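You operate a simulated robot arm through the tools that you are given. There is no shell and no other tool. Be economical: measure what you need, move in short steps, check, and stop when the job is done.

You run a simulated robot arm. Do the job below in one go: nothing can be reset, and whatever is moved stays where it is left.

## Task
Slide the window sash shut, latch it and wipe the smear off the pane.
Fine: use the green cloth and put it back where it lay. What is to be rubbed or washed off counts as gone when no trace of it is left.

The check looks at the end state, three seconds after you hand in, the way a careful person would. Anything else that was tipped, shoved, dropped, spilled or broken makes it a failure. Flat cloth is picked up by pressing the open fingertips on it (5 to 10 N) and closing them slowly along it; thin cloth reads only 2 to 8 mm in the jaws.

## Robot
A 7-joint arm with a two-finger parallel gripper on a trunk, on a base that drives. Base frame: it is fixed to the floor where the robot stands at the start and does not move with it; the origin is under the middle of the robot, x ahead of it, y to its left, z up; the surface under the hand at the start is at about z = 735. Readings come in mm, rad, newtons and seconds.
Its first joint turns from -2.897 to 2.897 rad. Places, roughly: sash latch [900, 0, 1300]; window sash [1100, -400, 1500]. Payload 3.43 kg.
Tool frame: the origin (TCP) lies between the finger pads and is the grasp point; the fingertips stand 30 mm ahead of it; z points along the fingers, y is the line along which they close. The gripper opens to 94 mm. The fingers are 28 mm wide and 10 mm thick; the gripper's body (50 by 96 mm) begins 55 mm behind the TCP.
Orientation is told as [roll, pitch, yaw] about the base's x, y, z axes, in that order, counted from this pose: with the fingers straight down and closing along the base's y, the tool's x points along the base's -x, its y along +y and its z along -z.

## Interface
- The arm moves only by the tool servo_tool. Its argument "commands" is a list of rows, each a list of 7 numbers: the shift along the base's x, y, z in mm, then the turn, a rotation vector about the base's x, y, z in rad, then the finger opening in mm, from 0 to 94. In form: [[tx, ty, tz, ax, ay, az, jaw], ...]. A call has 1 to 12 rows; each row is the pose to reach, as a shift and turn from the pose commanded when the call began. Rows are played at 5 a second. More than 50 mm and 0.15 rad between two rows, or a gripper value outside its range, and nothing of the call is played. Where a pose cannot be reached the arm comes as near as it can. A force on the tool above 50 N (or 10 N above the force at the start of the call, whichever is more), or a blocked arm, ends the call early, and 0.2 s more pass. The fingers move at their own pace (about 45 mm/s each) and stop on an object; they squeeze with about 24 N. The grip force told is the motor's: it shows also when the fingers shut on nothing. Time passes only in rows, and 0.2 s behind the last, so rows that repeat a pose let the fingers close. The reply holds the time, the measured pose of the TCP, the force on the tool along the base axes, the opening and the grip force, in the units named above and with some noise, with the torque about the TCP (base axes, N m) and any sound that the robot's microphone picked up.
- Cameras (640 x 400 px; columns grow to the right, rows downward): "scene" is now at [490.4, 154.4, 1381.9]; the picture's right is [-0.66, -0.75, 0.00], its down [-0.03, 0.02, -1.00] and it looks along [0.75, -0.66, -0.03] (base axes); focal length 214 px, centre (320, 200). "wrist" rides on the gripper at [76, 14, -102] in the tool frame; the picture's right is [-0.18, 0.98, 0.00], its down [-0.75, -0.14, -0.64] and it looks along [-0.63, -0.12, 0.77] (tool axes); focal length 243 px, centre (320, 200). There is no depth. A picture from a camera that has moved, and an enlarged one, comes with that camera's place and axes in the base frame and with its lens.
- snapshot(camera): a new picture of that camera. No time passes.
- move_column(by): slides the trunk up (or, below 0, down) by that many mm; the arm and the scene camera ride with it, the base frame stays. It gives what a move gives, with no picture.
- roll_base(legs): drives the robot by 1 to 6 legs, each [ahead, left, turn to the left] in mm, mm and rad, along the robot's own axes; the way and the turn of a leg run together, so that a leg with both is an arc; at most 1500 mm and 3.142 rad a leg. The arm and the cameras ride along, it lands a little off, and it stops where it bumps. It gives what a move gives.
- turn_head(pan, tilt): turns the head with the scene camera to pan (to the left, within 1.798 rad either way) and tilt (down, from -0.506 to 1.204), counted from straight ahead of the robot. It gives what a move gives.
- enlarge(camera, box): a new picture of the part [left, top, right, bottom] of that camera's present view, enlarged. No time passes.
- finish_job(): hands the job in; it is judged then, once.

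Go step by step. Nothing tells you exact positions but the pictures and the camera data: compare them with the known pose of the tool, close in by small moves and look again before you grip or let go. The budget is 120 turns and 82 pictures, counting those below and the enlarged ones. Unless the task says otherwise, let go and move clear before handing in, and close with one line.

The tools are called after ">>>" by a JSON object that holds its "op" and its "data". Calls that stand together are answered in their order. servo_tool: Moves the arm, as the interface text tells. Its arguments: {"type":"object","properties":{"commands":{"type":"array"}},"required":["commands"]} The other tools are called the same way: move_column (by) slides the trunk up or down; roll_base (legs) drives the base; turn_head (pan, tilt) turns the head that bears the scene camera; snapshot (camera) takes a picture; enlarge (camera, box) takes an enlarged picture of a part of a camera's view; finish_job () hands the job in.

At the start:

```text
time: 0.0
tool_pos: [579.8, 12.6, 1476.7]
tcp_rot: [0.0, 0.002, -0.001]
wrist_force: [0.6, 0.8, 0.1]
ft_torque: [0.0, 0.02, -0.01]
opening: 93.9
finger_force: 0.1
trunk travel left (down, up): [-425.0, 65.0]
robot x, y, heading: [2.1, 1.6, 0.004]
head pan, tilt: [-0.724, 0.035]
```

scene: 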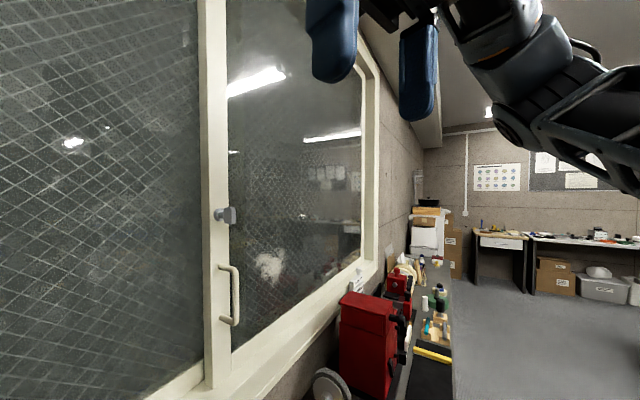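
wrist: 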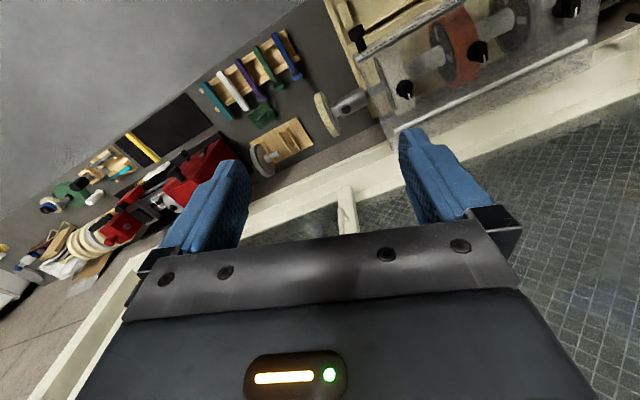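

I see a window with a sash, its stile carrying a latch and a handle, and a bench to the right. I look around to find the cloth, the smear and the frame.

>>> {"op": "turn_head", "data": {"pan": 0.2, "tilt": 0.2}}

>>> {"op": "snapshot", "data": {"camera": "scene"}}

>>> {"op": "turn_head", "data": {"pan": -0.6, "tilt": 0.9}}

>>> {"op": "snapshot", "data": {"camera": "scene"}}

```text
time: 1.2
tool_pos: [579.7, 13.3, 1477.1]
tcp_rot: [0.0, -0.001, -0.003]
wrist_force: [-0.1, 1.1, 0.1]
ft_torque: [-0.01, -0.01, 0.0]
opening: 93.8
finger_force: 0.1
trunk travel left (down, up): [-425.0, 65.0]
robot x, y, heading: [0.5, -0.4, -0.001]
head pan, tilt: [0.201, 0.201]
```

```text
79 pictures are left
camera scene: at [513.6, 233.1, 1366.6], right [0.2, -0.98, 0.0], down [-0.2, -0.04, -0.98], along [0.96, 0.19, -0.2], focal length 214 px, centre (320, 200)
```

scene: 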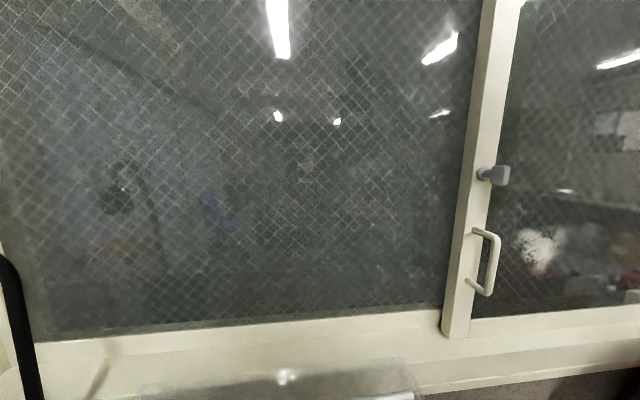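

```text
time: 2.4
tool_pos: [579.0, 13.4, 1476.4]
tcp_rot: [0.0, 0.001, -0.001]
wrist_force: [0.2, 0.0, 0.2]
ft_torque: [0.01, 0.02, -0.02]
opening: 94.1
finger_force: 0.0
trunk travel left (down, up): [-425.0, 65.0]
robot x, y, heading: [2.1, -1.2, 0.001]
head pan, tilt: [-0.6, 0.901]
```

```text
78 pictures are left
camera scene: at [484.7, 172.0, 1305.1], right [-0.56, -0.83, 0.0], down [-0.65, 0.44, -0.62], along [0.51, -0.35, -0.78], focal length 214 px, centre (320, 200)
```

scene: 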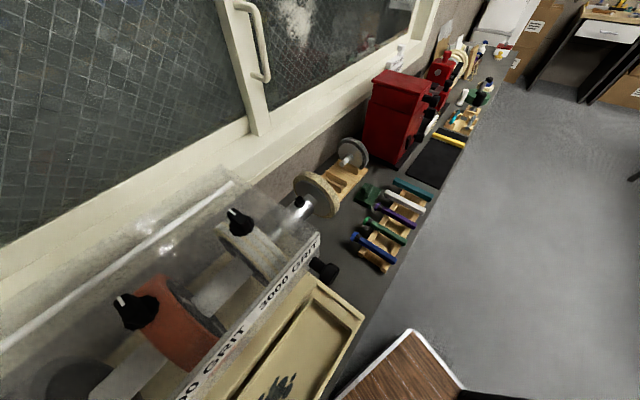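

The green cloth isn't obvious yet. I look left, down at the bench, and at the right.

>>> {"op": "enlarge", "data": {"camera": "scene", "box": [280, 20, 540, 280]}}

>>> {"op": "turn_head", "data": {"pan": 0.3, "tilt": 1.0}}

>>> {"op": "snapshot", "data": {"camera": "scene"}}

>>> {"op": "turn_head", "data": {"pan": 1.1, "tilt": 0.3}}

>>> {"op": "snapshot", "data": {"camera": "scene"}}

>>> {"op": "turn_head", "data": {"pan": -1.7, "tilt": 0.8}}

>>> {"op": "snapshot", "data": {"camera": "scene"}}

```text
1.54 times, centred on (410, 150) of scene
camera zoom: at [484.7, 172.0, 1305.1], right [-0.56, -0.83, 0.0], down [-0.65, 0.44, -0.62], along [0.51, -0.35, -0.78], focal length 330 px, centre (182, 277)
```

zoom: 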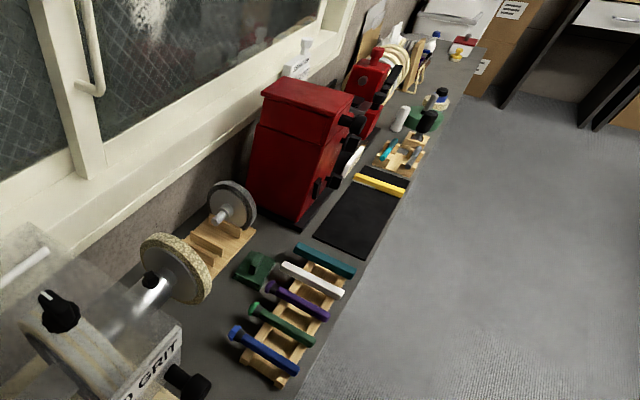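

```text
time: 3.5
tool_pos: [578.9, 12.5, 1477.3]
tcp_rot: [-0.001, 0.0, 0.0]
wrist_force: [0.4, -0.6, 0.9]
ft_torque: [-0.01, -0.01, 0.04]
opening: 94.2
finger_force: 0.0
trunk travel left (down, up): [-425.0, 65.0]
robot x, y, heading: [-0.7, 1.1, 0.001]
head pan, tilt: [0.3, 1.0]
```

```text
76 pictures are left
camera scene: at [488.9, 235.1, 1297.8], right [0.29, -0.96, 0.0], down [-0.8, -0.25, -0.54], along [0.52, 0.16, -0.84], focal length 214 px, centre (320, 200)
```

scene: 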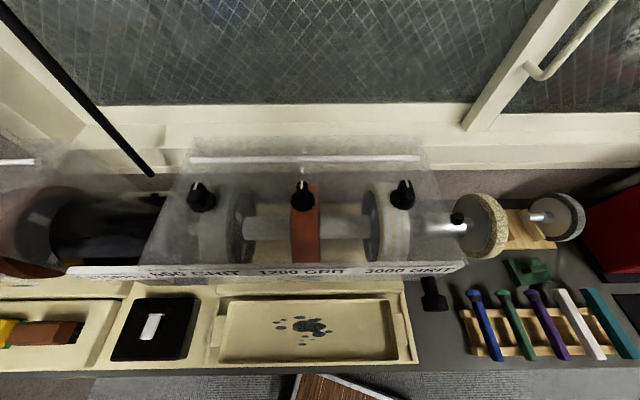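

```text
time: 4.7
tool_pos: [580.8, 13.1, 1477.0]
tcp_rot: [0.0, 0.0, -0.001]
wrist_force: [0.0, -0.2, -0.2]
ft_torque: [0.01, 0.01, 0.0]
opening: 93.9
finger_force: 0.0
trunk travel left (down, up): [-425.0, 65.0]
robot x, y, heading: [1.0, 0.1, 0.002]
head pan, tilt: [1.1, 0.3]
```

```text
75 pictures are left
camera scene: at [464.8, 297.7, 1357.3], right [0.89, -0.45, 0.0], down [-0.13, -0.26, -0.96], along [0.43, 0.85, -0.3], focal length 214 px, centre (320, 200)
```

scene: 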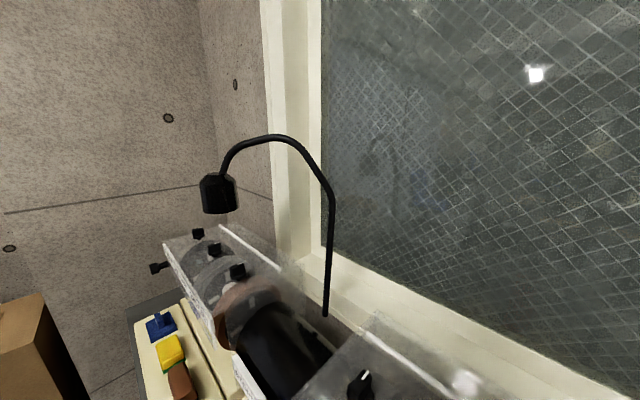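

```text
time: 7.2
tool_pos: [579.8, 13.2, 1477.0]
tcp_rot: [0.001, 0.0, -0.001]
wrist_force: [-0.5, 0.3, -0.4]
ft_torque: [0.0, 0.03, 0.0]
opening: 94.1
finger_force: 0.0
trunk travel left (down, up): [-425.0, 65.0]
robot x, y, heading: [-2.1, -0.7, 0.0]
head pan, tilt: [-1.7, 0.799]
```

```text
74 pictures are left
camera scene: at [412.0, 134.6, 1313.0], right [-0.99, 0.13, 0.0], down [0.09, 0.71, -0.7], along [-0.09, -0.69, -0.72], focal length 214 px, centre (320, 200)
```

scene: 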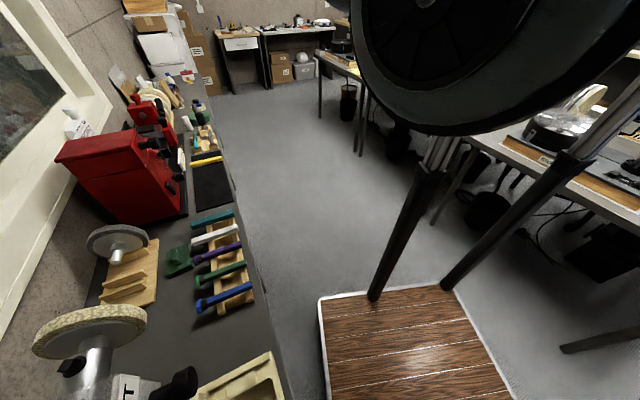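

>>> {"op": "turn_head", "data": {"pan": -0.9, "tilt": 0.6}}

>>> {"op": "enlarge", "data": {"camera": "scene", "box": [200, 100, 360, 200]}}

>>> {"op": "enlarge", "data": {"camera": "scene", "box": [160, 180, 360, 380]}}

```text
time: 8.3
tool_pos: [579.9, 13.2, 1477.3]
tcp_rot: [0.001, 0.001, 0.0]
wrist_force: [0.3, 0.3, 0.2]
ft_torque: [0.02, 0.0, 0.01]
opening: 93.9
finger_force: 0.0
trunk travel left (down, up): [-425.0, 65.0]
robot x, y, heading: [-0.5, -0.1, 0.001]
head pan, tilt: [-0.901, 0.6]
```

```text
4.00 times, centred on (280, 150) of scene
camera zoom: at [477.2, 145.3, 1329.8], right [-0.78, -0.62, 0.0], down [-0.35, 0.44, -0.82], along [0.51, -0.65, -0.57], focal length 858 px, centre (480, 400)
```

zoom: 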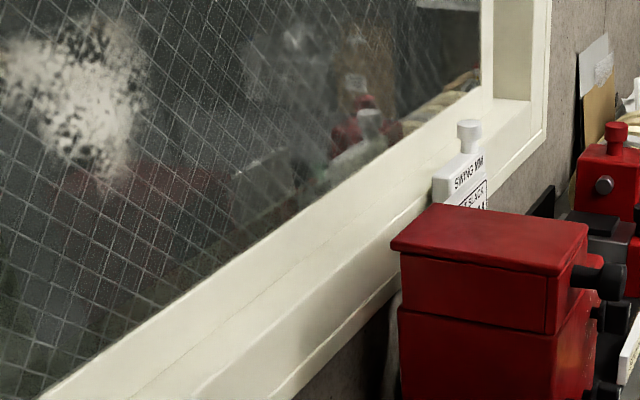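

```text
2.00 times, centred on (260, 280) of scene
camera zoom: at [477.2, 145.3, 1329.8], right [-0.78, -0.62, 0.0], down [-0.35, 0.44, -0.82], along [0.51, -0.65, -0.57], focal length 429 px, centre (440, 40)
```

zoom: 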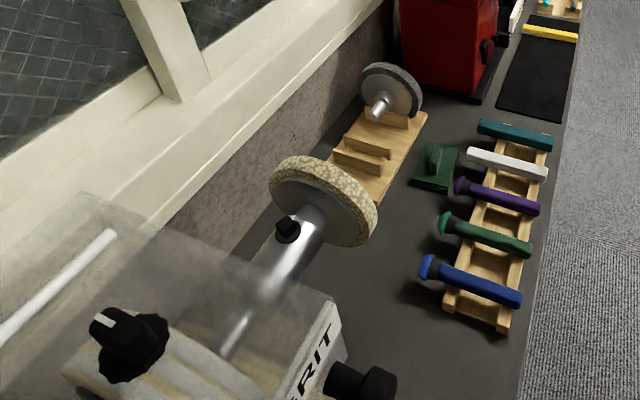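

>>> {"op": "enlarge", "data": {"camera": "scene", "box": [235, 230, 285, 280]}}

>>> {"op": "enlarge", "data": {"camera": "scene", "box": [330, 100, 450, 200]}}

>>> {"op": "turn_head", "data": {"pan": 0.8, "tilt": 0.9}}

>>> {"op": "snapshot", "data": {"camera": "scene"}}

```text
8.00 times, centred on (260, 255) of scene
camera zoom: at [477.2, 145.3, 1329.8], right [-0.78, -0.62, 0.0], down [-0.35, 0.44, -0.82], along [0.51, -0.65, -0.57], focal length 1716 px, centre (800, -240)
```

zoom: 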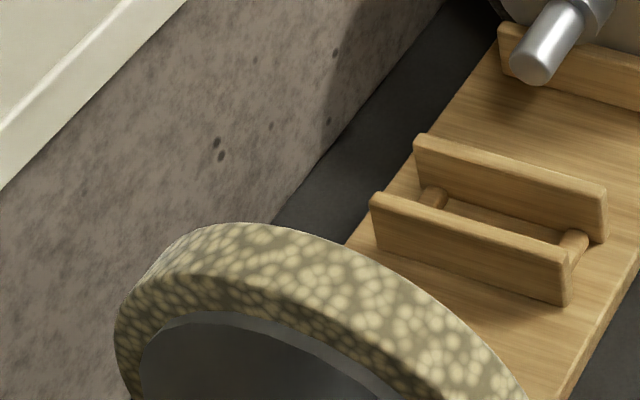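

```text
4.00 times, centred on (390, 150) of scene
camera zoom: at [477.2, 145.3, 1329.8], right [-0.78, -0.62, 0.0], down [-0.35, 0.44, -0.82], along [0.51, -0.65, -0.57], focal length 858 px, centre (40, 400)
```

zoom: 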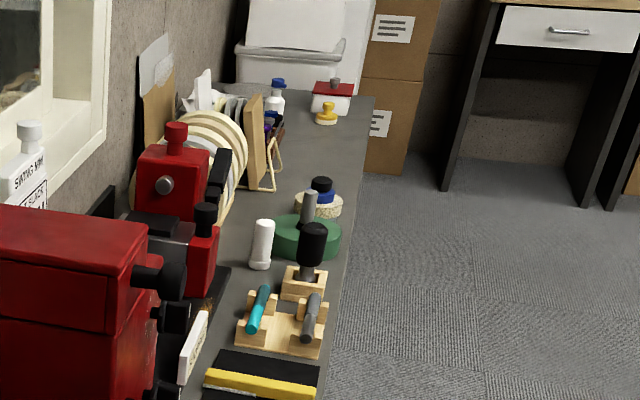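

```text
time: 10.0
tool_pos: [579.9, 13.7, 1476.6]
tcp_rot: [0.001, -0.001, -0.001]
wrist_force: [0.3, 0.0, 0.1]
ft_torque: [-0.02, 0.0, -0.01]
opening: 94.1
finger_force: 0.1
trunk travel left (down, up): [-425.0, 65.0]
robot x, y, heading: [-0.9, -1.1, 0.002]
head pan, tilt: [0.799, 0.901]
```

```text
69 pictures are left
camera scene: at [475.0, 268.7, 1305.1], right [0.72, -0.7, 0.0], down [-0.55, -0.56, -0.62], along [0.43, 0.45, -0.78], focal length 214 px, centre (320, 200)
```

scene: 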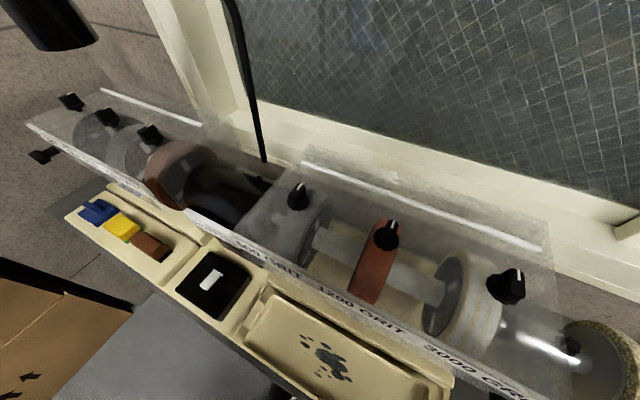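

>>> {"op": "turn_head", "data": {"pan": -0.9, "tilt": 0.8}}

>>> {"op": "enlarge", "data": {"camera": "scene", "box": [270, 150, 390, 250]}}

>>> {"op": "turn_head", "data": {"pan": 1.798, "tilt": 0.6}}

>>> {"op": "snapshot", "data": {"camera": "scene"}}

>>> {"op": "turn_head", "data": {"pan": -1.798, "tilt": 0.4}}

>>> {"op": "snapshot", "data": {"camera": "scene"}}

```text
time: 11.7
tool_pos: [580.0, 13.0, 1476.4]
tcp_rot: [-0.001, 0.0, 0.001]
wrist_force: [-0.4, 0.7, 0.6]
ft_torque: [-0.03, -0.01, -0.04]
opening: 94.0
finger_force: 0.1
trunk travel left (down, up): [-425.0, 65.0]
robot x, y, heading: [3.4, -0.4, 0.004]
head pan, tilt: [-0.901, 0.799]
```

```text
4.00 times, centred on (330, 200) of scene
camera zoom: at [472.5, 151.4, 1313.0], right [-0.78, -0.62, 0.0], down [-0.45, 0.56, -0.7], along [0.43, -0.55, -0.72], focal length 858 px, centre (280, 200)
```

zoom: 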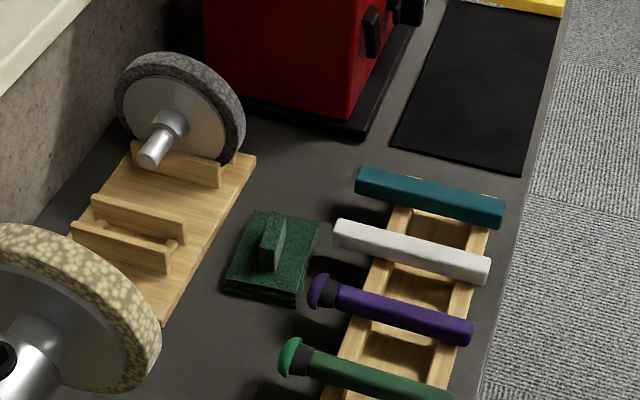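

```text
time: 14.1
tool_pos: [580.5, 11.2, 1476.5]
tcp_rot: [0.0, 0.0, 0.001]
wrist_force: [0.0, -0.3, -0.4]
ft_torque: [-0.04, -0.01, 0.0]
opening: 93.9
finger_force: 0.1
trunk travel left (down, up): [-425.0, 65.0]
robot x, y, heading: [0.2, -1.9, -0.005]
head pan, tilt: [1.798, 0.6]
```

```text
67 pictures are left
camera scene: at [402.5, 300.7, 1329.8], right [0.97, 0.22, 0.0], down [0.13, -0.55, -0.83], along [-0.19, 0.8, -0.56], focal length 214 px, centre (320, 200)
```

scene: 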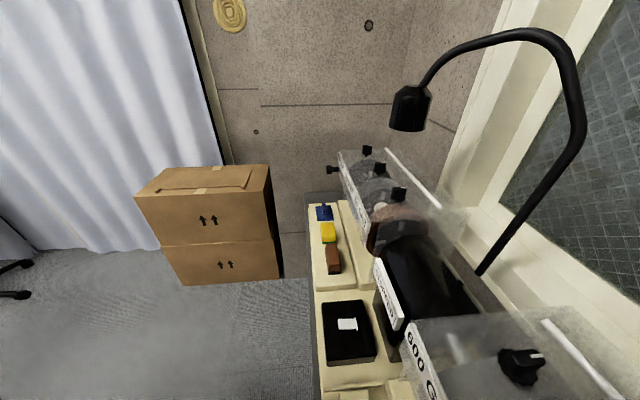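

```text
time: 17.1
tool_pos: [578.2, 11.9, 1477.2]
tcp_rot: [0.0, -0.001, -0.001]
wrist_force: [0.0, -0.1, 0.2]
ft_torque: [-0.02, -0.02, 0.03]
opening: 94.1
finger_force: 0.2
trunk travel left (down, up): [-425.0, 65.0]
robot x, y, heading: [0.5, 0.3, 0.004]
head pan, tilt: [-1.798, 0.4]
```

```text
66 pictures are left
camera scene: at [401.5, 124.3, 1348.1], right [-0.97, 0.22, 0.0], down [0.09, 0.38, -0.92], along [-0.21, -0.9, -0.39], focal length 214 px, centre (320, 200)
```

scene: 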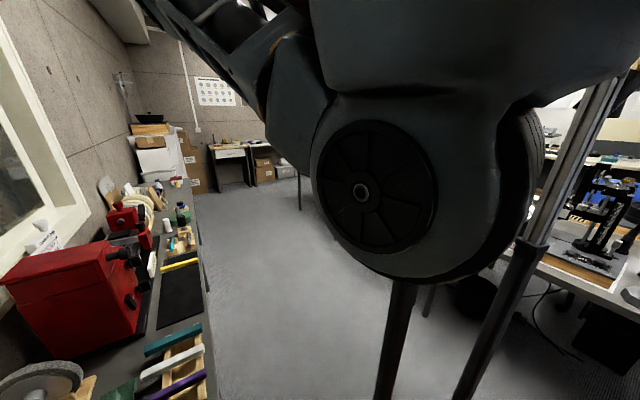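

The green cloth is a folded pad with a standing fin at about (771, -220). Now I study the sash, latch and jambs more closely.

>>> {"op": "turn_head", "data": {"pan": -0.4, "tilt": 0.1}}

>>> {"op": "enlarge", "data": {"camera": "scene", "box": [230, 150, 390, 350]}}

>>> {"op": "snapshot", "data": {"camera": "scene"}}

>>> {"op": "turn_head", "data": {"pan": -1.2, "tilt": 0.0}}

>>> {"op": "enlarge", "data": {"camera": "scene", "box": [20, 50, 260, 290]}}

>>> {"op": "turn_head", "data": {"pan": 0.3, "tilt": -0.5}}

>>> {"op": "snapshot", "data": {"camera": "scene"}}

```text
time: 18.7
tool_pos: [579.9, 12.9, 1476.5]
tcp_rot: [0.0, -0.001, 0.0]
wrist_force: [-0.2, -0.3, -0.1]
ft_torque: [0.01, 0.02, 0.0]
opening: 94.2
finger_force: 0.1
trunk travel left (down, up): [-425.0, 65.0]
robot x, y, heading: [-2.3, 3.2, 0.004]
head pan, tilt: [-0.4, 0.099]
```

```text
2.00 times, centred on (310, 250) of scene
camera zoom: at [507.1, 178.7, 1376.0], right [-0.39, -0.92, 0.0], down [-0.09, 0.04, -0.99], along [0.92, -0.39, -0.1], focal length 429 px, centre (340, 100)
```

zoom: 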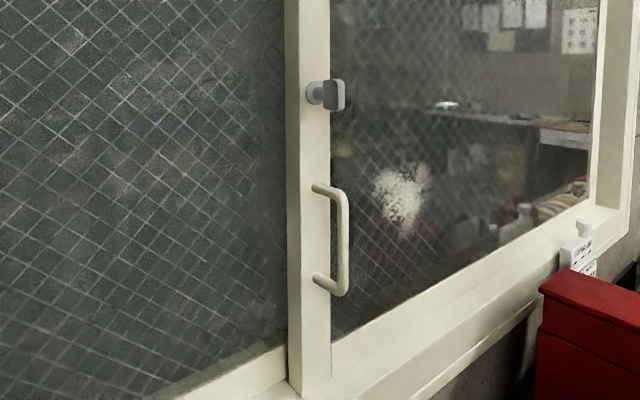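

```text
64 pictures are left
camera scene: at [507.1, 178.7, 1376.0], right [-0.39, -0.92, 0.0], down [-0.09, 0.04, -0.99], along [0.92, -0.39, -0.1], focal length 214 px, centre (320, 200)
```

scene: 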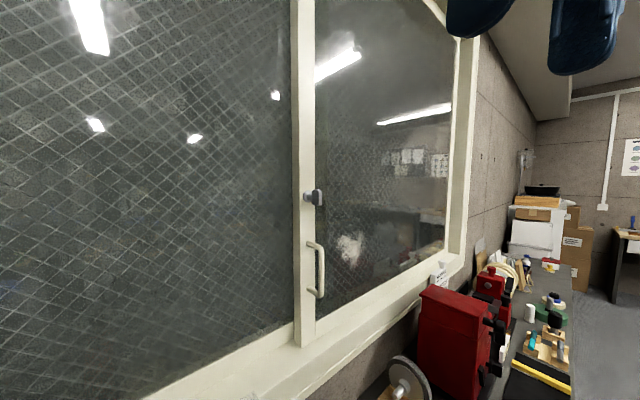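

```text
time: 19.8
tool_pos: [579.9, 13.8, 1476.7]
tcp_rot: [-0.001, 0.0, 0.001]
wrist_force: [0.4, 0.0, -0.5]
ft_torque: [0.01, -0.03, -0.02]
opening: 93.8
finger_force: 0.0
trunk travel left (down, up): [-425.0, 65.0]
robot x, y, heading: [-1.3, -0.1, 0.004]
head pan, tilt: [-1.201, 0.0]
```

```text
1.67 times, centred on (140, 170) of scene
camera zoom: at [454.9, 130.7, 1385.1], right [-0.93, -0.36, 0.0], down [0.0, 0.0, -1.0], along [0.36, -0.93, 0.0], focal length 358 px, centre (620, 250)
```

zoom: 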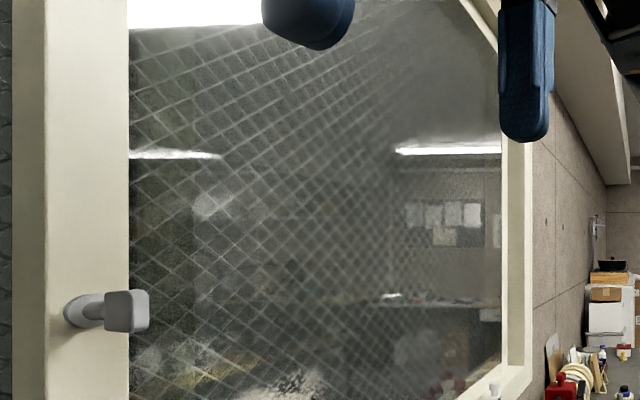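

```text
time: 21.4
tool_pos: [579.1, 12.9, 1477.6]
tcp_rot: [0.001, -0.001, 0.002]
wrist_force: [0.5, 0.3, 0.2]
ft_torque: [-0.02, -0.02, -0.03]
opening: 93.8
finger_force: 0.1
trunk travel left (down, up): [-425.0, 65.0]
robot x, y, heading: [-0.7, 1.8, -0.002]
head pan, tilt: [0.3, -0.499]
```

```text
62 pictures are left
camera scene: at [486.4, 234.4, 1425.1], right [0.3, -0.96, 0.0], down [0.46, 0.14, -0.88], along [0.84, 0.26, 0.48], focal length 214 px, centre (320, 200)
```

scene: 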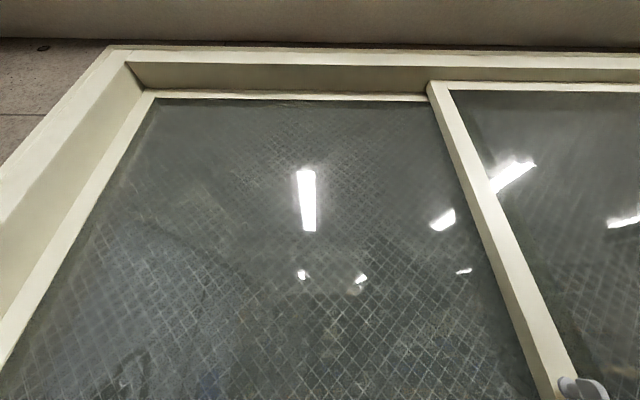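

The window plane is tilted (about 17°, right end farther away), and the sash is the right pane. I check its far right end and the stile's left edge for the gap.

>>> {"op": "turn_head", "data": {"pan": -0.85, "tilt": 0.1}}

>>> {"op": "enlarge", "data": {"camera": "scene", "box": [260, 180, 360, 280]}}

>>> {"op": "enlarge", "data": {"camera": "scene", "box": [220, 0, 380, 120]}}

>>> {"op": "turn_head", "data": {"pan": -0.2, "tilt": 0.1}}

>>> {"op": "enlarge", "data": {"camera": "scene", "box": [320, 120, 440, 240]}}

```text
time: 22.8
tool_pos: [579.9, 12.7, 1477.2]
tcp_rot: [0.0, 0.0, 0.001]
wrist_force: [-0.2, 0.3, 0.0]
ft_torque: [0.0, -0.01, 0.0]
opening: 94.1
finger_force: 0.1
trunk travel left (down, up): [-425.0, 65.0]
robot x, y, heading: [-1.4, -0.1, 0.005]
head pan, tilt: [-0.85, 0.099]
```

```text
4.00 times, centred on (310, 230) of scene
camera zoom: at [483.1, 145.5, 1376.0], right [-0.75, -0.66, 0.0], down [-0.07, 0.07, -1.0], along [0.66, -0.75, -0.1], focal length 858 px, centre (360, 80)
```

zoom: 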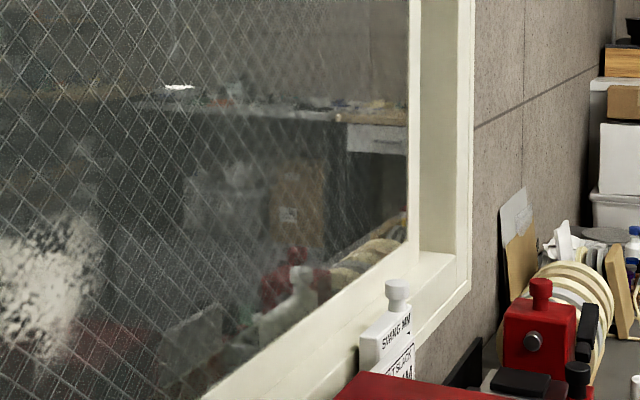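

```text
3.33 times, centred on (300, 60) of scene
camera zoom: at [483.1, 145.5, 1376.0], right [-0.75, -0.66, 0.0], down [-0.07, 0.07, -1.0], along [0.66, -0.75, -0.1], focal length 715 px, centre (387, 667)
```

zoom: 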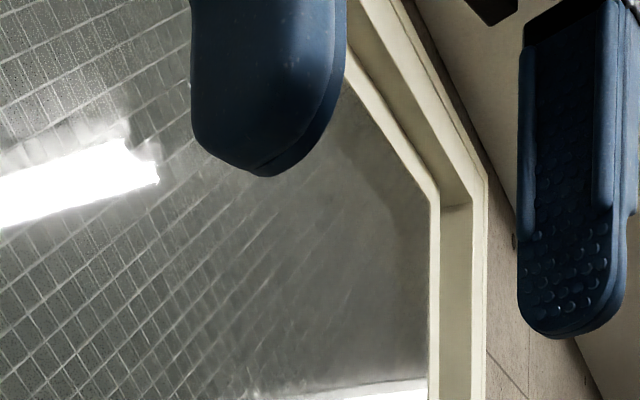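

```text
time: 23.8
tool_pos: [580.1, 13.2, 1477.4]
tcp_rot: [0.002, -0.002, -0.001]
wrist_force: [0.6, -0.8, -0.8]
ft_torque: [-0.01, 0.01, 0.01]
opening: 94.0
finger_force: 0.0
trunk travel left (down, up): [-425.0, 65.0]
robot x, y, heading: [-3.9, 0.3, 0.001]
head pan, tilt: [-0.201, 0.099]
```

```text
3.33 times, centred on (380, 180) of scene
camera zoom: at [512.5, 196.2, 1376.0], right [-0.2, -0.98, 0.0], down [-0.1, 0.02, -0.99], along [0.97, -0.2, -0.1], focal length 715 px, centre (120, 267)
```

zoom: 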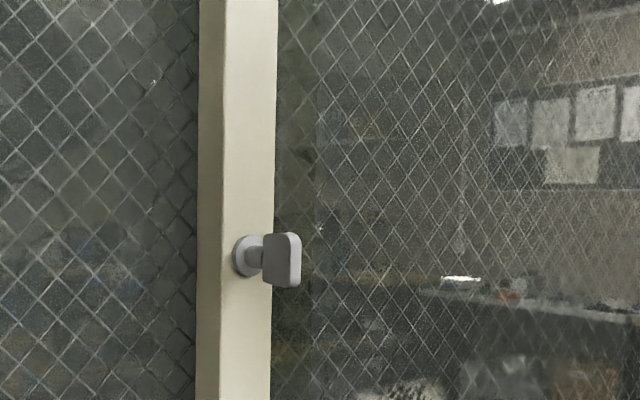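

The sash is the right pane: handle bar at about (908, 5, 1184), thumb-turn at (908, 21, 1338), smear near (1018, -132, 1180). I turn the gripper horizontal toward the window and move ahead a bit.

>>> {"op": "servo_tool", "data": {"commands": [[12, 0, -10, 0, -0.13, 0, 94], [24, 0, -20, 0, -0.26, 0, 94], [36, 0, -30, 0, -0.39, 0, 94], [48, 0, -40, 0, -0.52, 0, 94], [60, 0, -50, 0, -0.65, 0, 94], [70, 0, -60, 0, -0.78, 0, 94], [80, 0, -75, 0, -0.91, 0, 94], [90, 0, -90, 0, -1.04, 0, 94], [100, 0, -105, 0, -1.17, 0, 94], [110, 0, -120, 0, -1.3, 0, 94], [120, 0, -135, 0, -1.43, 0, 94], [130, 0, -150, 0, -1.5708, 0, 94]]}}

```text
time: 26.4
tool_pos: [803.5, 16.1, 1337.0]
tcp_rot: [2.772, -1.57, -2.77]
wrist_force: [-0.3, 0.3, -0.1]
ft_torque: [-0.02, -0.05, -0.01]
opening: 94.2
finger_force: 0.0
out of reach, approached as far as the arm can: row 8, 9, 10, 11, 12
trunk travel left (down, up): [-425.0, 65.0]
robot x, y, heading: [0.8, 2.1, 0.006]
head pan, tilt: [-0.201, 0.099]
```

>>> {"op": "servo_tool", "data": {"commands": [[20, -10, -30, 0, 0, 0.1, 94], [40, -20, -60, 0, 0, 0.2, 94], [60, -30, -90, 0, 0, 0.3, 94], [80, -30, -120, 0, 0, 0.3, 94], [90, -30, -140, 0, 0, 0.3, 94]]}}

>>> {"op": "snapshot", "data": {"camera": "scene"}}

>>> {"op": "snapshot", "data": {"camera": "wrist"}}

```text
time: 27.6
tool_pos: [895.7, -9.3, 1198.2]
tcp_rot: [2.386, -1.572, -2.085]
wrist_force: [-0.8, 0.0, -0.6]
ft_torque: [0.02, -0.01, 0.02]
opening: 94.2
finger_force: 0.1
trunk travel left (down, up): [-425.0, 65.0]
robot x, y, heading: [1.5, 1.5, 0.002]
head pan, tilt: [-0.201, 0.099]
```

```text
58 pictures are left
camera scene: at [512.4, 196.0, 1376.1], right [-0.2, -0.98, 0.0], down [-0.1, 0.02, -1.0], along [0.97, -0.2, -0.1], focal length 214 px, centre (320, 200)
```

scene: 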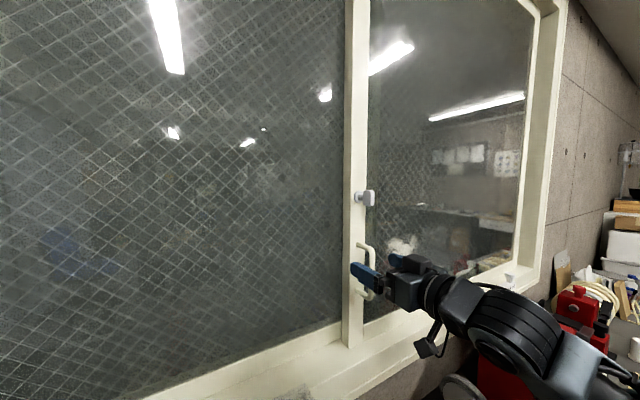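

```text
57 pictures are left
camera wrist: at [793.1, -26.0, 1122.8], right [-0.29, 0.94, 0.18], down [-0.57, -0.32, 0.75], along [0.77, 0.11, 0.63], focal length 243 px, centre (320, 200)
```

wrist: 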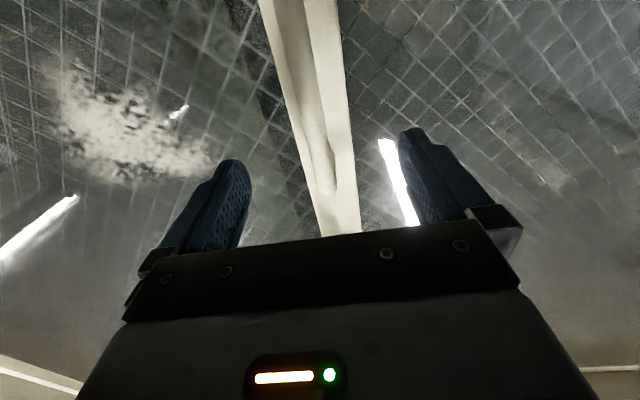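

The open fingers straddle the handle bar. I center, advance a little and close gently.

>>> {"op": "servo_tool", "data": {"commands": [[5, 8, -7, 0, 0, 0, 94], [10, 13, -14, 0, 0, 0, 94], [10, 13, -14, 0, 0, 0, 60], [10, 13, -14, 0, 0, 0, 40], [10, 13, -14, 0, 0, 0, 25], [10, 13, -14, 0, 0, 0, 15], [10, 13, -14, 0, 0, 0, 5], [10, 13, -14, 0, 0, 0, 0], [10, 13, -14, 0, 0, 0, 0]]}}

>>> {"op": "snapshot", "data": {"camera": "wrist"}}

```text
time: 29.6
tool_pos: [906.3, 5.5, 1184.3]
tcp_rot: [1.765, -1.571, -1.462]
wrist_force: [-5.1, 1.4, -2.4]
ft_torque: [-0.16, 0.11, 0.1]
opening: 14.9
finger_force: 44.9
trunk travel left (down, up): [-425.0, 65.0]
robot x, y, heading: [1.7, -3.5, 0.001]
head pan, tilt: [-0.201, 0.099]
```

```text
56 pictures are left
camera wrist: at [803.9, -12.0, 1108.8], right [-0.29, 0.94, 0.18], down [-0.57, -0.33, 0.75], along [0.77, 0.11, 0.63], focal length 243 px, centre (320, 200)
```

wrist: 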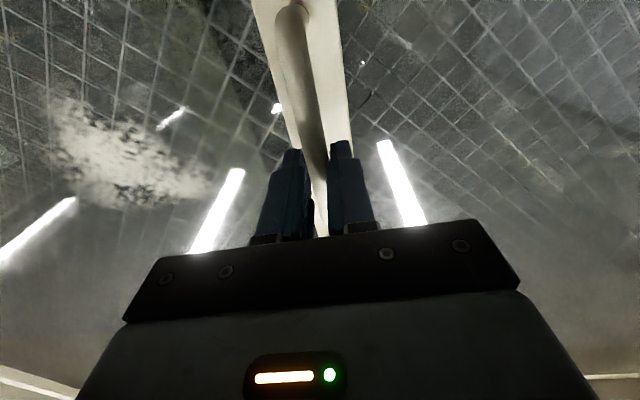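

The bar is held. I try sliding the sash toward the right (along the window), watching the force.

>>> {"op": "servo_tool", "data": {"commands": [[3, -9.5, 0, 0, 0, 0, 0], [6, -19, 0, 0, 0, 0, 0], [9, -28.5, 0, 0, 0, 0, 0]]}}

```text
time: 30.4
tool_pos: [915.0, -26.8, 1184.9]
tcp_rot: [-2.684, -1.569, 2.981]
wrist_force: [25.7, 5.4, 15.1]
ft_torque: [0.24, 0.09, 0.08]
opening: 14.9
finger_force: 45.2
trunk travel left (down, up): [-425.0, 65.0]
robot x, y, heading: [-1.1, 2.5, -0.003]
head pan, tilt: [-0.201, 0.099]
```

>>> {"op": "snapshot", "data": {"camera": "wrist"}}

>>> {"op": "snapshot", "data": {"camera": "scene"}}

```text
55 pictures are left
camera wrist: at [814.2, -43.5, 1108.5], right [-0.29, 0.94, 0.18], down [-0.57, -0.32, 0.75], along [0.77, 0.11, 0.63], focal length 243 px, centre (320, 200)
```

wrist: 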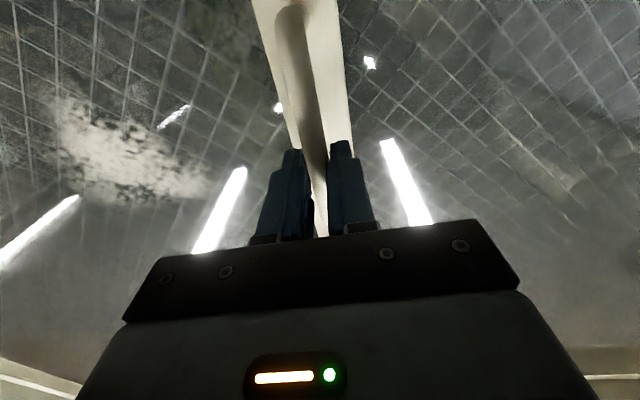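

```text
54 pictures are left
camera scene: at [513.2, 196.6, 1376.0], right [-0.2, -0.98, 0.0], down [-0.1, 0.02, -0.99], along [0.98, -0.2, -0.1], focal length 214 px, centre (320, 200)
```

scene: 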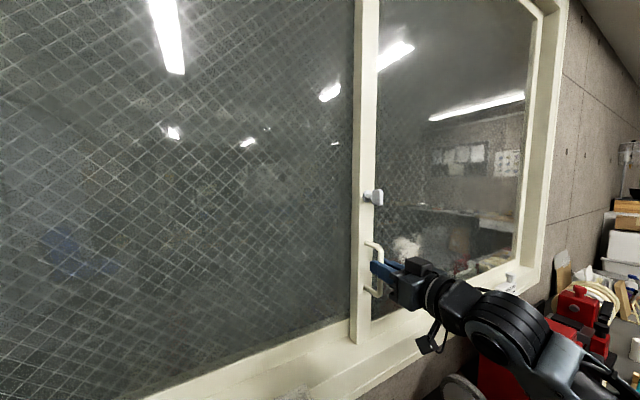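

It moves freely to the right together with the smear. I continue with a small correction toward the window.

>>> {"op": "servo_tool", "data": {"commands": [[4, -9.5, 0.5, 0, 0, 0, 0], [8, -19, 1, 0, 0, 0, 0], [12, -28.5, 1.5, 0, 0, 0, 0]]}}

```text
time: 31.2
tool_pos: [925.0, -56.6, 1184.4]
tcp_rot: [0.198, -1.566, 0.094]
wrist_force: [-32.8, -10.6, -9.1]
ft_torque: [-0.02, -0.18, 0.02]
opening: 14.6
finger_force: 45.3
trunk travel left (down, up): [-425.0, 65.0]
robot x, y, heading: [-1.0, -1.2, 0.002]
head pan, tilt: [-0.201, 0.099]
```

>>> {"op": "servo_tool", "data": {"commands": [[2.3, -9.5, -0.5, 0, 0, 0, 0], [5.6, -19, -0.5, 0, 0, 0, 0], [8.9, -28.5, -0.5, 0, 0, 0, 0], [12.2, -38, -0.5, 0, 0, 0, 0]]}}

```text
time: 31.9
tool_pos: [929.3, -63.9, 1185.5]
tcp_rot: [2.229, -1.569, -1.909]
wrist_force: [-17.8, 1.3, 0.9]
ft_torque: [-0.23, -0.02, 0.24]
opening: 14.8
finger_force: 45.2
trunk travel left (down, up): [-425.0, 65.0]
robot x, y, heading: [-0.9, 0.5, -0.003]
head pan, tilt: [-0.201, 0.099]
stopped in row 3: the force on the tool passed its limit at 57 N (the readings are from after the stop); the commanded pose is now the measured one
```

The slide met resistance after about 70 mm. I look and nudge a bit more to confirm the end stop.

>>> {"op": "servo_tool", "data": {"commands": [[0.5, -3, 0, 0, 0, 0, 0], [1.0, -6, 0, 0, 0, 0, 0]]}}

>>> {"op": "turn_head", "data": {"pan": -0.4, "tilt": 0.1}}

>>> {"op": "snapshot", "data": {"camera": "scene"}}

```text
time: 32.5
tool_pos: [929.2, -63.8, 1183.4]
tcp_rot: [2.059, -1.568, -1.731]
wrist_force: [-28.1, 32.1, 1.7]
ft_torque: [-0.35, -0.14, 0.6]
opening: 14.7
finger_force: 44.6
trunk travel left (down, up): [-425.0, 65.0]
robot x, y, heading: [0.5, 1.3, 0.003]
head pan, tilt: [-0.201, 0.099]
```

```text
time: 33.2
tool_pos: [928.6, -62.7, 1183.9]
tcp_rot: [2.417, -1.57, -2.09]
wrist_force: [-25.8, 42.6, -0.9]
ft_torque: [0.2, -0.84, 0.7]
opening: 14.9
finger_force: 45.3
trunk travel left (down, up): [-425.0, 65.0]
robot x, y, heading: [-2.8, 0.7, -0.001]
head pan, tilt: [-0.4, 0.099]
```

```text
53 pictures are left
camera scene: at [505.9, 181.3, 1376.1], right [-0.39, -0.92, 0.0], down [-0.09, 0.04, -1.0], along [0.92, -0.39, -0.1], focal length 214 px, centre (320, 200)
```

scene: 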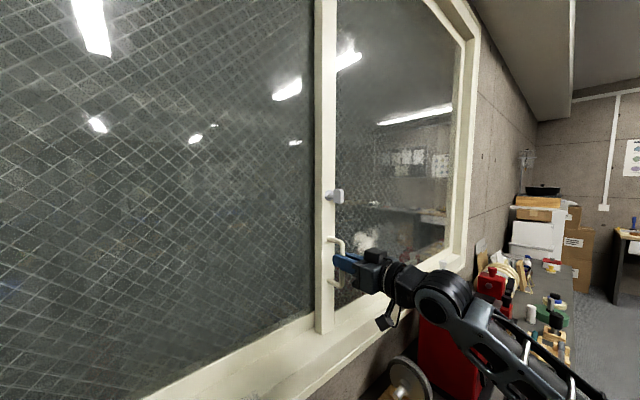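

The sash hit its stop – shut. I relax the push, release the handle and back off, then look at the thumb-turn.

>>> {"op": "servo_tool", "data": {"commands": [[-1, 4, 0, 0, 0, 0, 0], [-1, 4, 0, 0, 0, 0, 30], [-1, 4, 0, 0, 0, 0, 60], [-1, 4, 0, 0, 0, 0, 60], [-20, -2, 0, 0, 0, 0, 60], [-50, -11, 0, 0, 0, 0, 60], [-80, -20, 0, 0, 0, 0, 60]]}}

>>> {"op": "enlarge", "data": {"camera": "scene", "box": [290, 150, 390, 250]}}

```text
time: 34.8
tool_pos: [850.0, -90.7, 1182.7]
tcp_rot: [1.323, -1.567, -1.006]
wrist_force: [0.5, 0.2, 0.2]
ft_torque: [0.04, -0.01, 0.01]
opening: 60.1
finger_force: 0.1
trunk travel left (down, up): [-425.0, 65.0]
robot x, y, heading: [2.8, -1.0, 0.001]
head pan, tilt: [-0.4, 0.099]
```

```text
4.00 times, centred on (340, 200) of scene
camera zoom: at [507.1, 179.5, 1376.0], right [-0.39, -0.92, 0.0], down [-0.09, 0.04, -0.99], along [0.92, -0.39, -0.1], focal length 858 px, centre (240, 200)
```

zoom: 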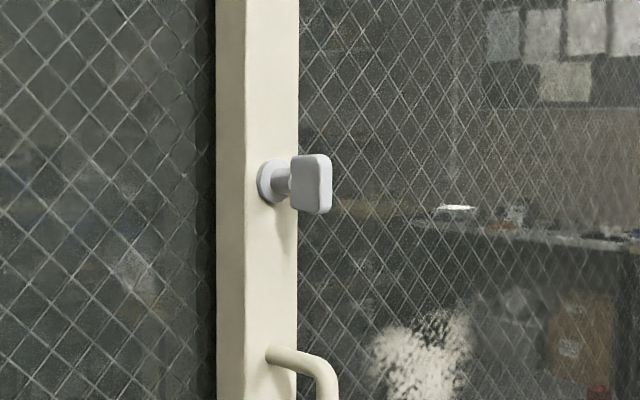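

>>> {"op": "enlarge", "data": {"camera": "scene", "box": [333, 182, 363, 206]}}

>>> {"op": "turn_head", "data": {"pan": -0.9, "tilt": 0.1}}

>>> {"op": "enlarge", "data": {"camera": "scene", "box": [160, 160, 260, 240]}}

```text
16.00 times, centred on (348, 194) of scene
camera zoom: at [507.1, 179.5, 1376.0], right [-0.39, -0.92, 0.0], down [-0.09, 0.04, -0.99], along [0.92, -0.39, -0.1], focal length 3432 px, centre (-128, 296)
```

zoom: 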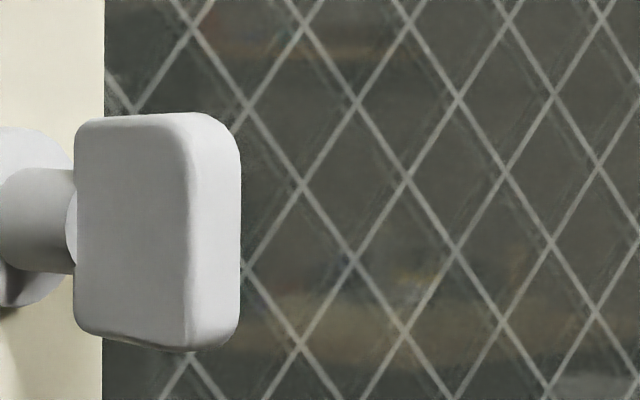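

```text
time: 35.7
tool_pos: [850.5, -90.0, 1182.1]
tcp_rot: [1.496, -1.566, -1.178]
wrist_force: [0.4, 0.0, 0.3]
ft_torque: [-0.01, -0.03, -0.02]
opening: 60.0
finger_force: 0.1
trunk travel left (down, up): [-425.0, 65.0]
robot x, y, heading: [0.1, 1.8, -0.0]
head pan, tilt: [-0.901, 0.099]
```

```text
5.00 times, centred on (210, 200) of scene
camera zoom: at [479.4, 143.2, 1376.0], right [-0.78, -0.62, 0.0], down [-0.06, 0.08, -0.99], along [0.62, -0.78, -0.1], focal length 1072 px, centre (870, 200)
```

zoom: 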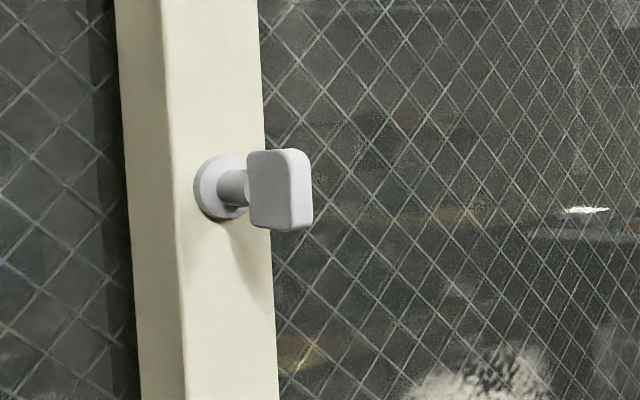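

The thumb-turn plate stands vertical, centred about (931, -44, 1338). I raise the hand in front of it and check.

>>> {"op": "servo_tool", "data": {"commands": [[0, 5, 40, 0, 0, 0, 60], [0, 10, 80, 0, 0, 0, 60], [0, 15, 120, 0, 0, 0, 60], [5, 23, 156, 0, 0, 0, 60], [5, 23, 156, 0, 0, 0, 60]]}}

>>> {"op": "snapshot", "data": {"camera": "wrist"}}

>>> {"op": "enlarge", "data": {"camera": "scene", "box": [160, 140, 320, 260]}}

```text
time: 36.9
tool_pos: [858.0, -68.5, 1338.6]
tcp_rot: [1.51, -1.568, -1.192]
wrist_force: [-0.1, -0.9, 0.7]
ft_torque: [0.01, 0.01, 0.03]
opening: 59.8
finger_force: 0.1
trunk travel left (down, up): [-425.0, 65.0]
robot x, y, heading: [0.2, 0.1, 0.003]
head pan, tilt: [-0.901, 0.099]
```

```text
49 pictures are left
camera wrist: at [755.4, -86.5, 1264.1], right [-0.31, 0.93, 0.19], down [-0.56, -0.34, 0.75], along [0.77, 0.12, 0.63], focal length 243 px, centre (320, 200)
```

wrist: 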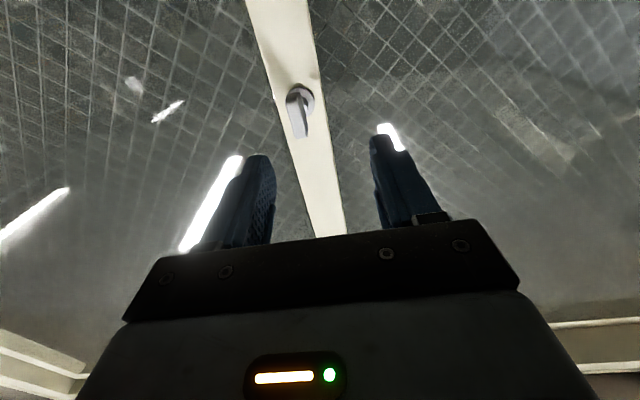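

```text
3.33 times, centred on (240, 200) of scene
camera zoom: at [479.3, 143.2, 1376.0], right [-0.78, -0.62, 0.0], down [-0.06, 0.08, -0.99], along [0.62, -0.78, -0.1], focal length 715 px, centre (587, 200)
```

zoom: 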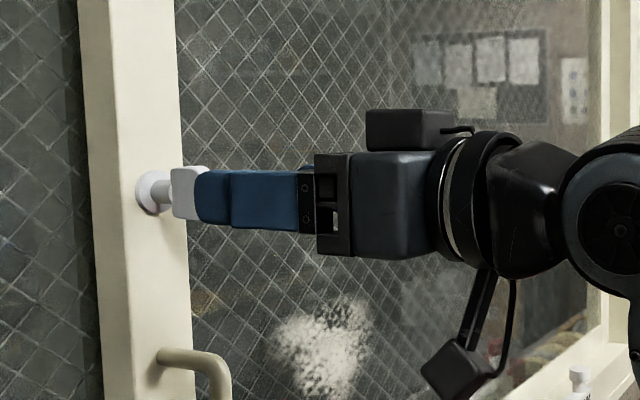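

Fingers look a bit left of the plate, which seems deeper than first thought (~957, -53, 1336). I shift 15 mm right and advance part way, then re-check.

>>> {"op": "servo_tool", "data": {"commands": [[5, -15, 0, 0, 0, 0, 60], [17, -11, 1, 0, 0, 0, 60], [29, -7, 1, 0, 0, 0, 60], [38, -4, 1, 0, 0, 0, 60]]}}

>>> {"op": "enlarge", "data": {"camera": "wrist", "box": [220, 40, 420, 240]}}

>>> {"op": "enlarge", "data": {"camera": "scene", "box": [160, 160, 260, 240]}}

```text
time: 37.9
tool_pos: [893.1, -71.2, 1339.3]
tcp_rot: [1.63, -1.568, -1.313]
wrist_force: [0.2, 0.4, 0.2]
ft_torque: [0.03, -0.02, -0.02]
opening: 60.1
finger_force: 0.1
trunk travel left (down, up): [-425.0, 65.0]
robot x, y, heading: [0.0, -2.8, 0.001]
head pan, tilt: [-0.901, 0.099]
```

```text
2.00 times, centred on (320, 140) of wrist
camera zoom: at [791.9, -90.4, 1264.0], right [-0.31, 0.93, 0.19], down [-0.57, -0.34, 0.75], along [0.77, 0.13, 0.63], focal length 485 px, centre (320, 320)
```

zoom: 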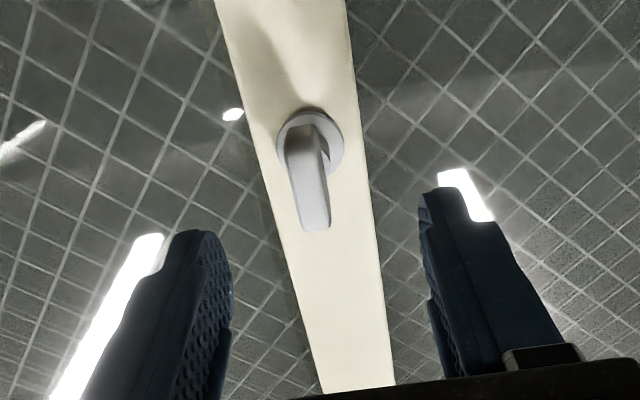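

```text
5.00 times, centred on (210, 200) of scene
camera zoom: at [479.3, 143.0, 1376.0], right [-0.78, -0.62, 0.0], down [-0.06, 0.08, -0.99], along [0.62, -0.78, -0.1], focal length 1072 px, centre (870, 200)
```

zoom: 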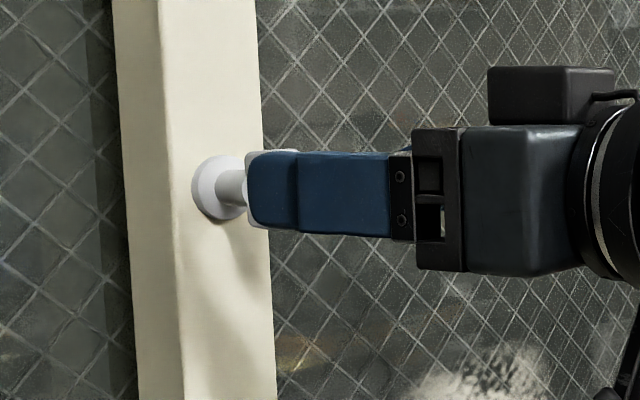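

Plate center now consistently at (958, -54.5, 1336). I advance 50 mm and close on it.

>>> {"op": "servo_tool", "data": {"commands": [[13, 1, -2, 0, 0, 0, 60], [25, 4, -2, 0, 0, 0, 60], [37, 8, -2, 0, 0, 0, 60], [49, 11.5, -2, 0, 0, 0, 60], [49, 11.5, -2, 0, 0, 0, 45], [49, 11.5, -2, 0, 0, 0, 30], [49, 11.5, -2, 0, 0, 0, 20]]}}

>>> {"op": "enlarge", "data": {"camera": "wrist", "box": [220, 40, 420, 240]}}

>>> {"op": "enlarge", "data": {"camera": "scene", "box": [160, 160, 260, 240]}}

```text
time: 39.5
tool_pos: [943.1, -59.8, 1339.8]
tcp_rot: [1.536, -1.568, -1.216]
wrist_force: [-0.1, 0.5, 0.0]
ft_torque: [-0.02, 0.01, -0.01]
opening: 19.9
finger_force: 0.0
trunk travel left (down, up): [-425.0, 65.0]
robot x, y, heading: [0.9, -0.8, 0.002]
head pan, tilt: [-0.901, 0.099]
```

```text
2.00 times, centred on (320, 140) of wrist
camera zoom: at [841.4, -79.3, 1264.1], right [-0.31, 0.93, 0.19], down [-0.57, -0.34, 0.75], along [0.77, 0.13, 0.63], focal length 485 px, centre (320, 320)
```

zoom: 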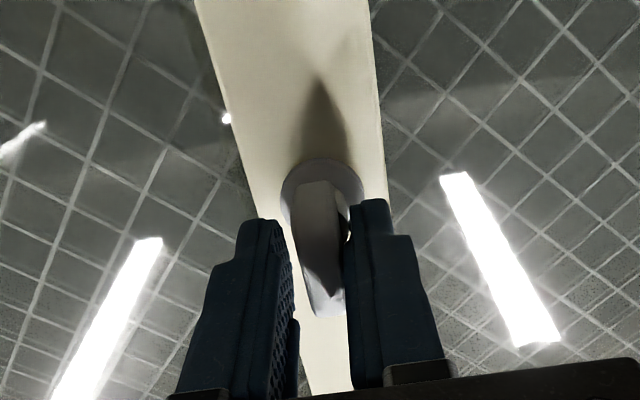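

```text
5.00 times, centred on (210, 200) of scene
camera zoom: at [479.3, 143.1, 1376.0], right [-0.78, -0.62, 0.0], down [-0.06, 0.08, -0.99], along [0.62, -0.78, -0.1], focal length 1072 px, centre (870, 200)
```

zoom: 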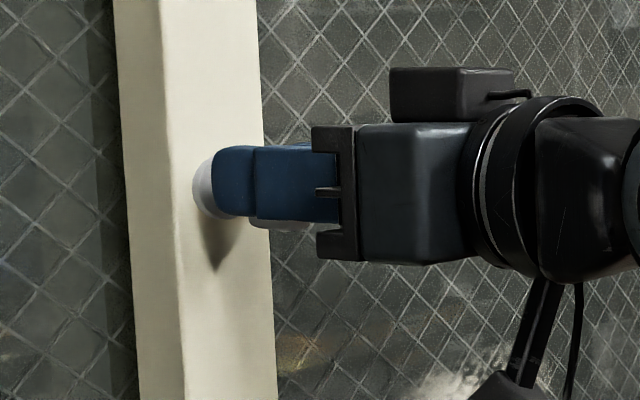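

>>> {"op": "servo_tool", "data": {"commands": [[-1, 2.5, -4, 0, 0, 0, 20], [-1, 2.5, -4, 0, 0, 0, 12], [-1, 2.5, -4, 0, 0, 0, 6], [-1, 2.5, -4, 0, 0, 0, 0], [-1, 2.5, -4, 0, 0, 0, 0]]}}

```text
time: 40.7
tool_pos: [941.7, -60.4, 1336.1]
tcp_rot: [1.744, -1.567, -1.428]
wrist_force: [2.7, -0.9, 3.8]
ft_torque: [-0.05, 0.17, -0.22]
opening: 15.4
finger_force: 45.4
trunk travel left (down, up): [-425.0, 65.0]
robot x, y, heading: [2.8, 1.3, -0.007]
head pan, tilt: [-0.901, 0.099]
```

Gripped (15 mm). I try turning clockwise in small steps, watching the torque.

>>> {"op": "servo_tool", "data": {"commands": [[0, 0, 0, 0.062, 0.02, 0, 0], [0, 0, 0, 0.124, 0.041, 0, 0], [0, 0, 0, 0.186, 0.061, 0, 0]]}}

```text
time: 41.5
tool_pos: [941.2, -58.2, 1335.0]
tcp_rot: [1.586, -1.373, -1.266]
wrist_force: [20.6, 2.8, 18.2]
ft_torque: [0.07, -0.21, -0.49]
opening: 15.7
finger_force: 44.7
trunk travel left (down, up): [-425.0, 65.0]
robot x, y, heading: [-0.1, 0.5, 0.004]
head pan, tilt: [-0.901, 0.099]
```

>>> {"op": "servo_tool", "data": {"commands": [[0.3, 0, 0.6, 0.062, 0.02, 0, 0], [0.6, 0, 1, 0.124, 0.041, 0, 0], [0.6, 0, 1, 0.186, 0.061, 0, 0]]}}

>>> {"op": "enlarge", "data": {"camera": "wrist", "box": [220, 40, 420, 240]}}

>>> {"op": "enlarge", "data": {"camera": "scene", "box": [160, 160, 260, 240]}}

```text
time: 42.3
tool_pos: [941.7, -58.0, 1335.0]
tcp_rot: [1.57, -1.175, -1.253]
wrist_force: [-2.9, -1.6, 4.9]
ft_torque: [0.16, -0.62, -0.37]
opening: 15.7
finger_force: 45.3
trunk travel left (down, up): [-425.0, 65.0]
robot x, y, heading: [0.8, -1.3, -0.004]
head pan, tilt: [-0.901, 0.099]
```

```text
2.00 times, centred on (320, 140) of wrist
camera zoom: at [831.1, -49.8, 1271.3], right [-0.26, 0.79, 0.55], down [-0.48, -0.6, 0.64], along [0.84, -0.1, 0.54], focal length 485 px, centre (320, 320)
```

zoom: 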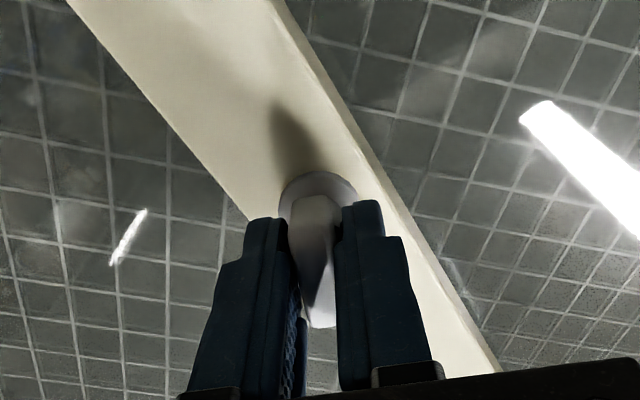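

```text
5.00 times, centred on (210, 200) of scene
camera zoom: at [478.9, 142.9, 1376.0], right [-0.78, -0.62, 0.0], down [-0.06, 0.08, -1.0], along [0.62, -0.78, -0.1], focal length 1072 px, centre (870, 200)
```

zoom: 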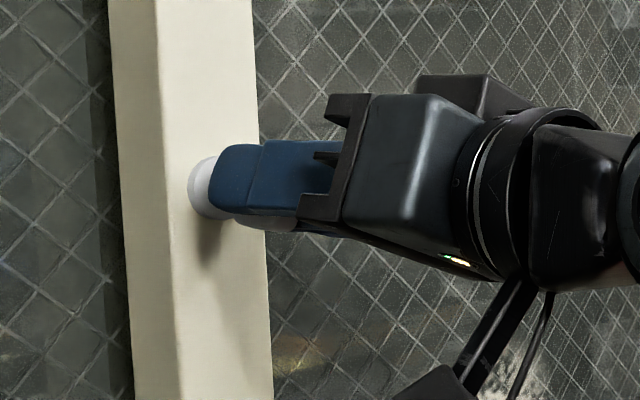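

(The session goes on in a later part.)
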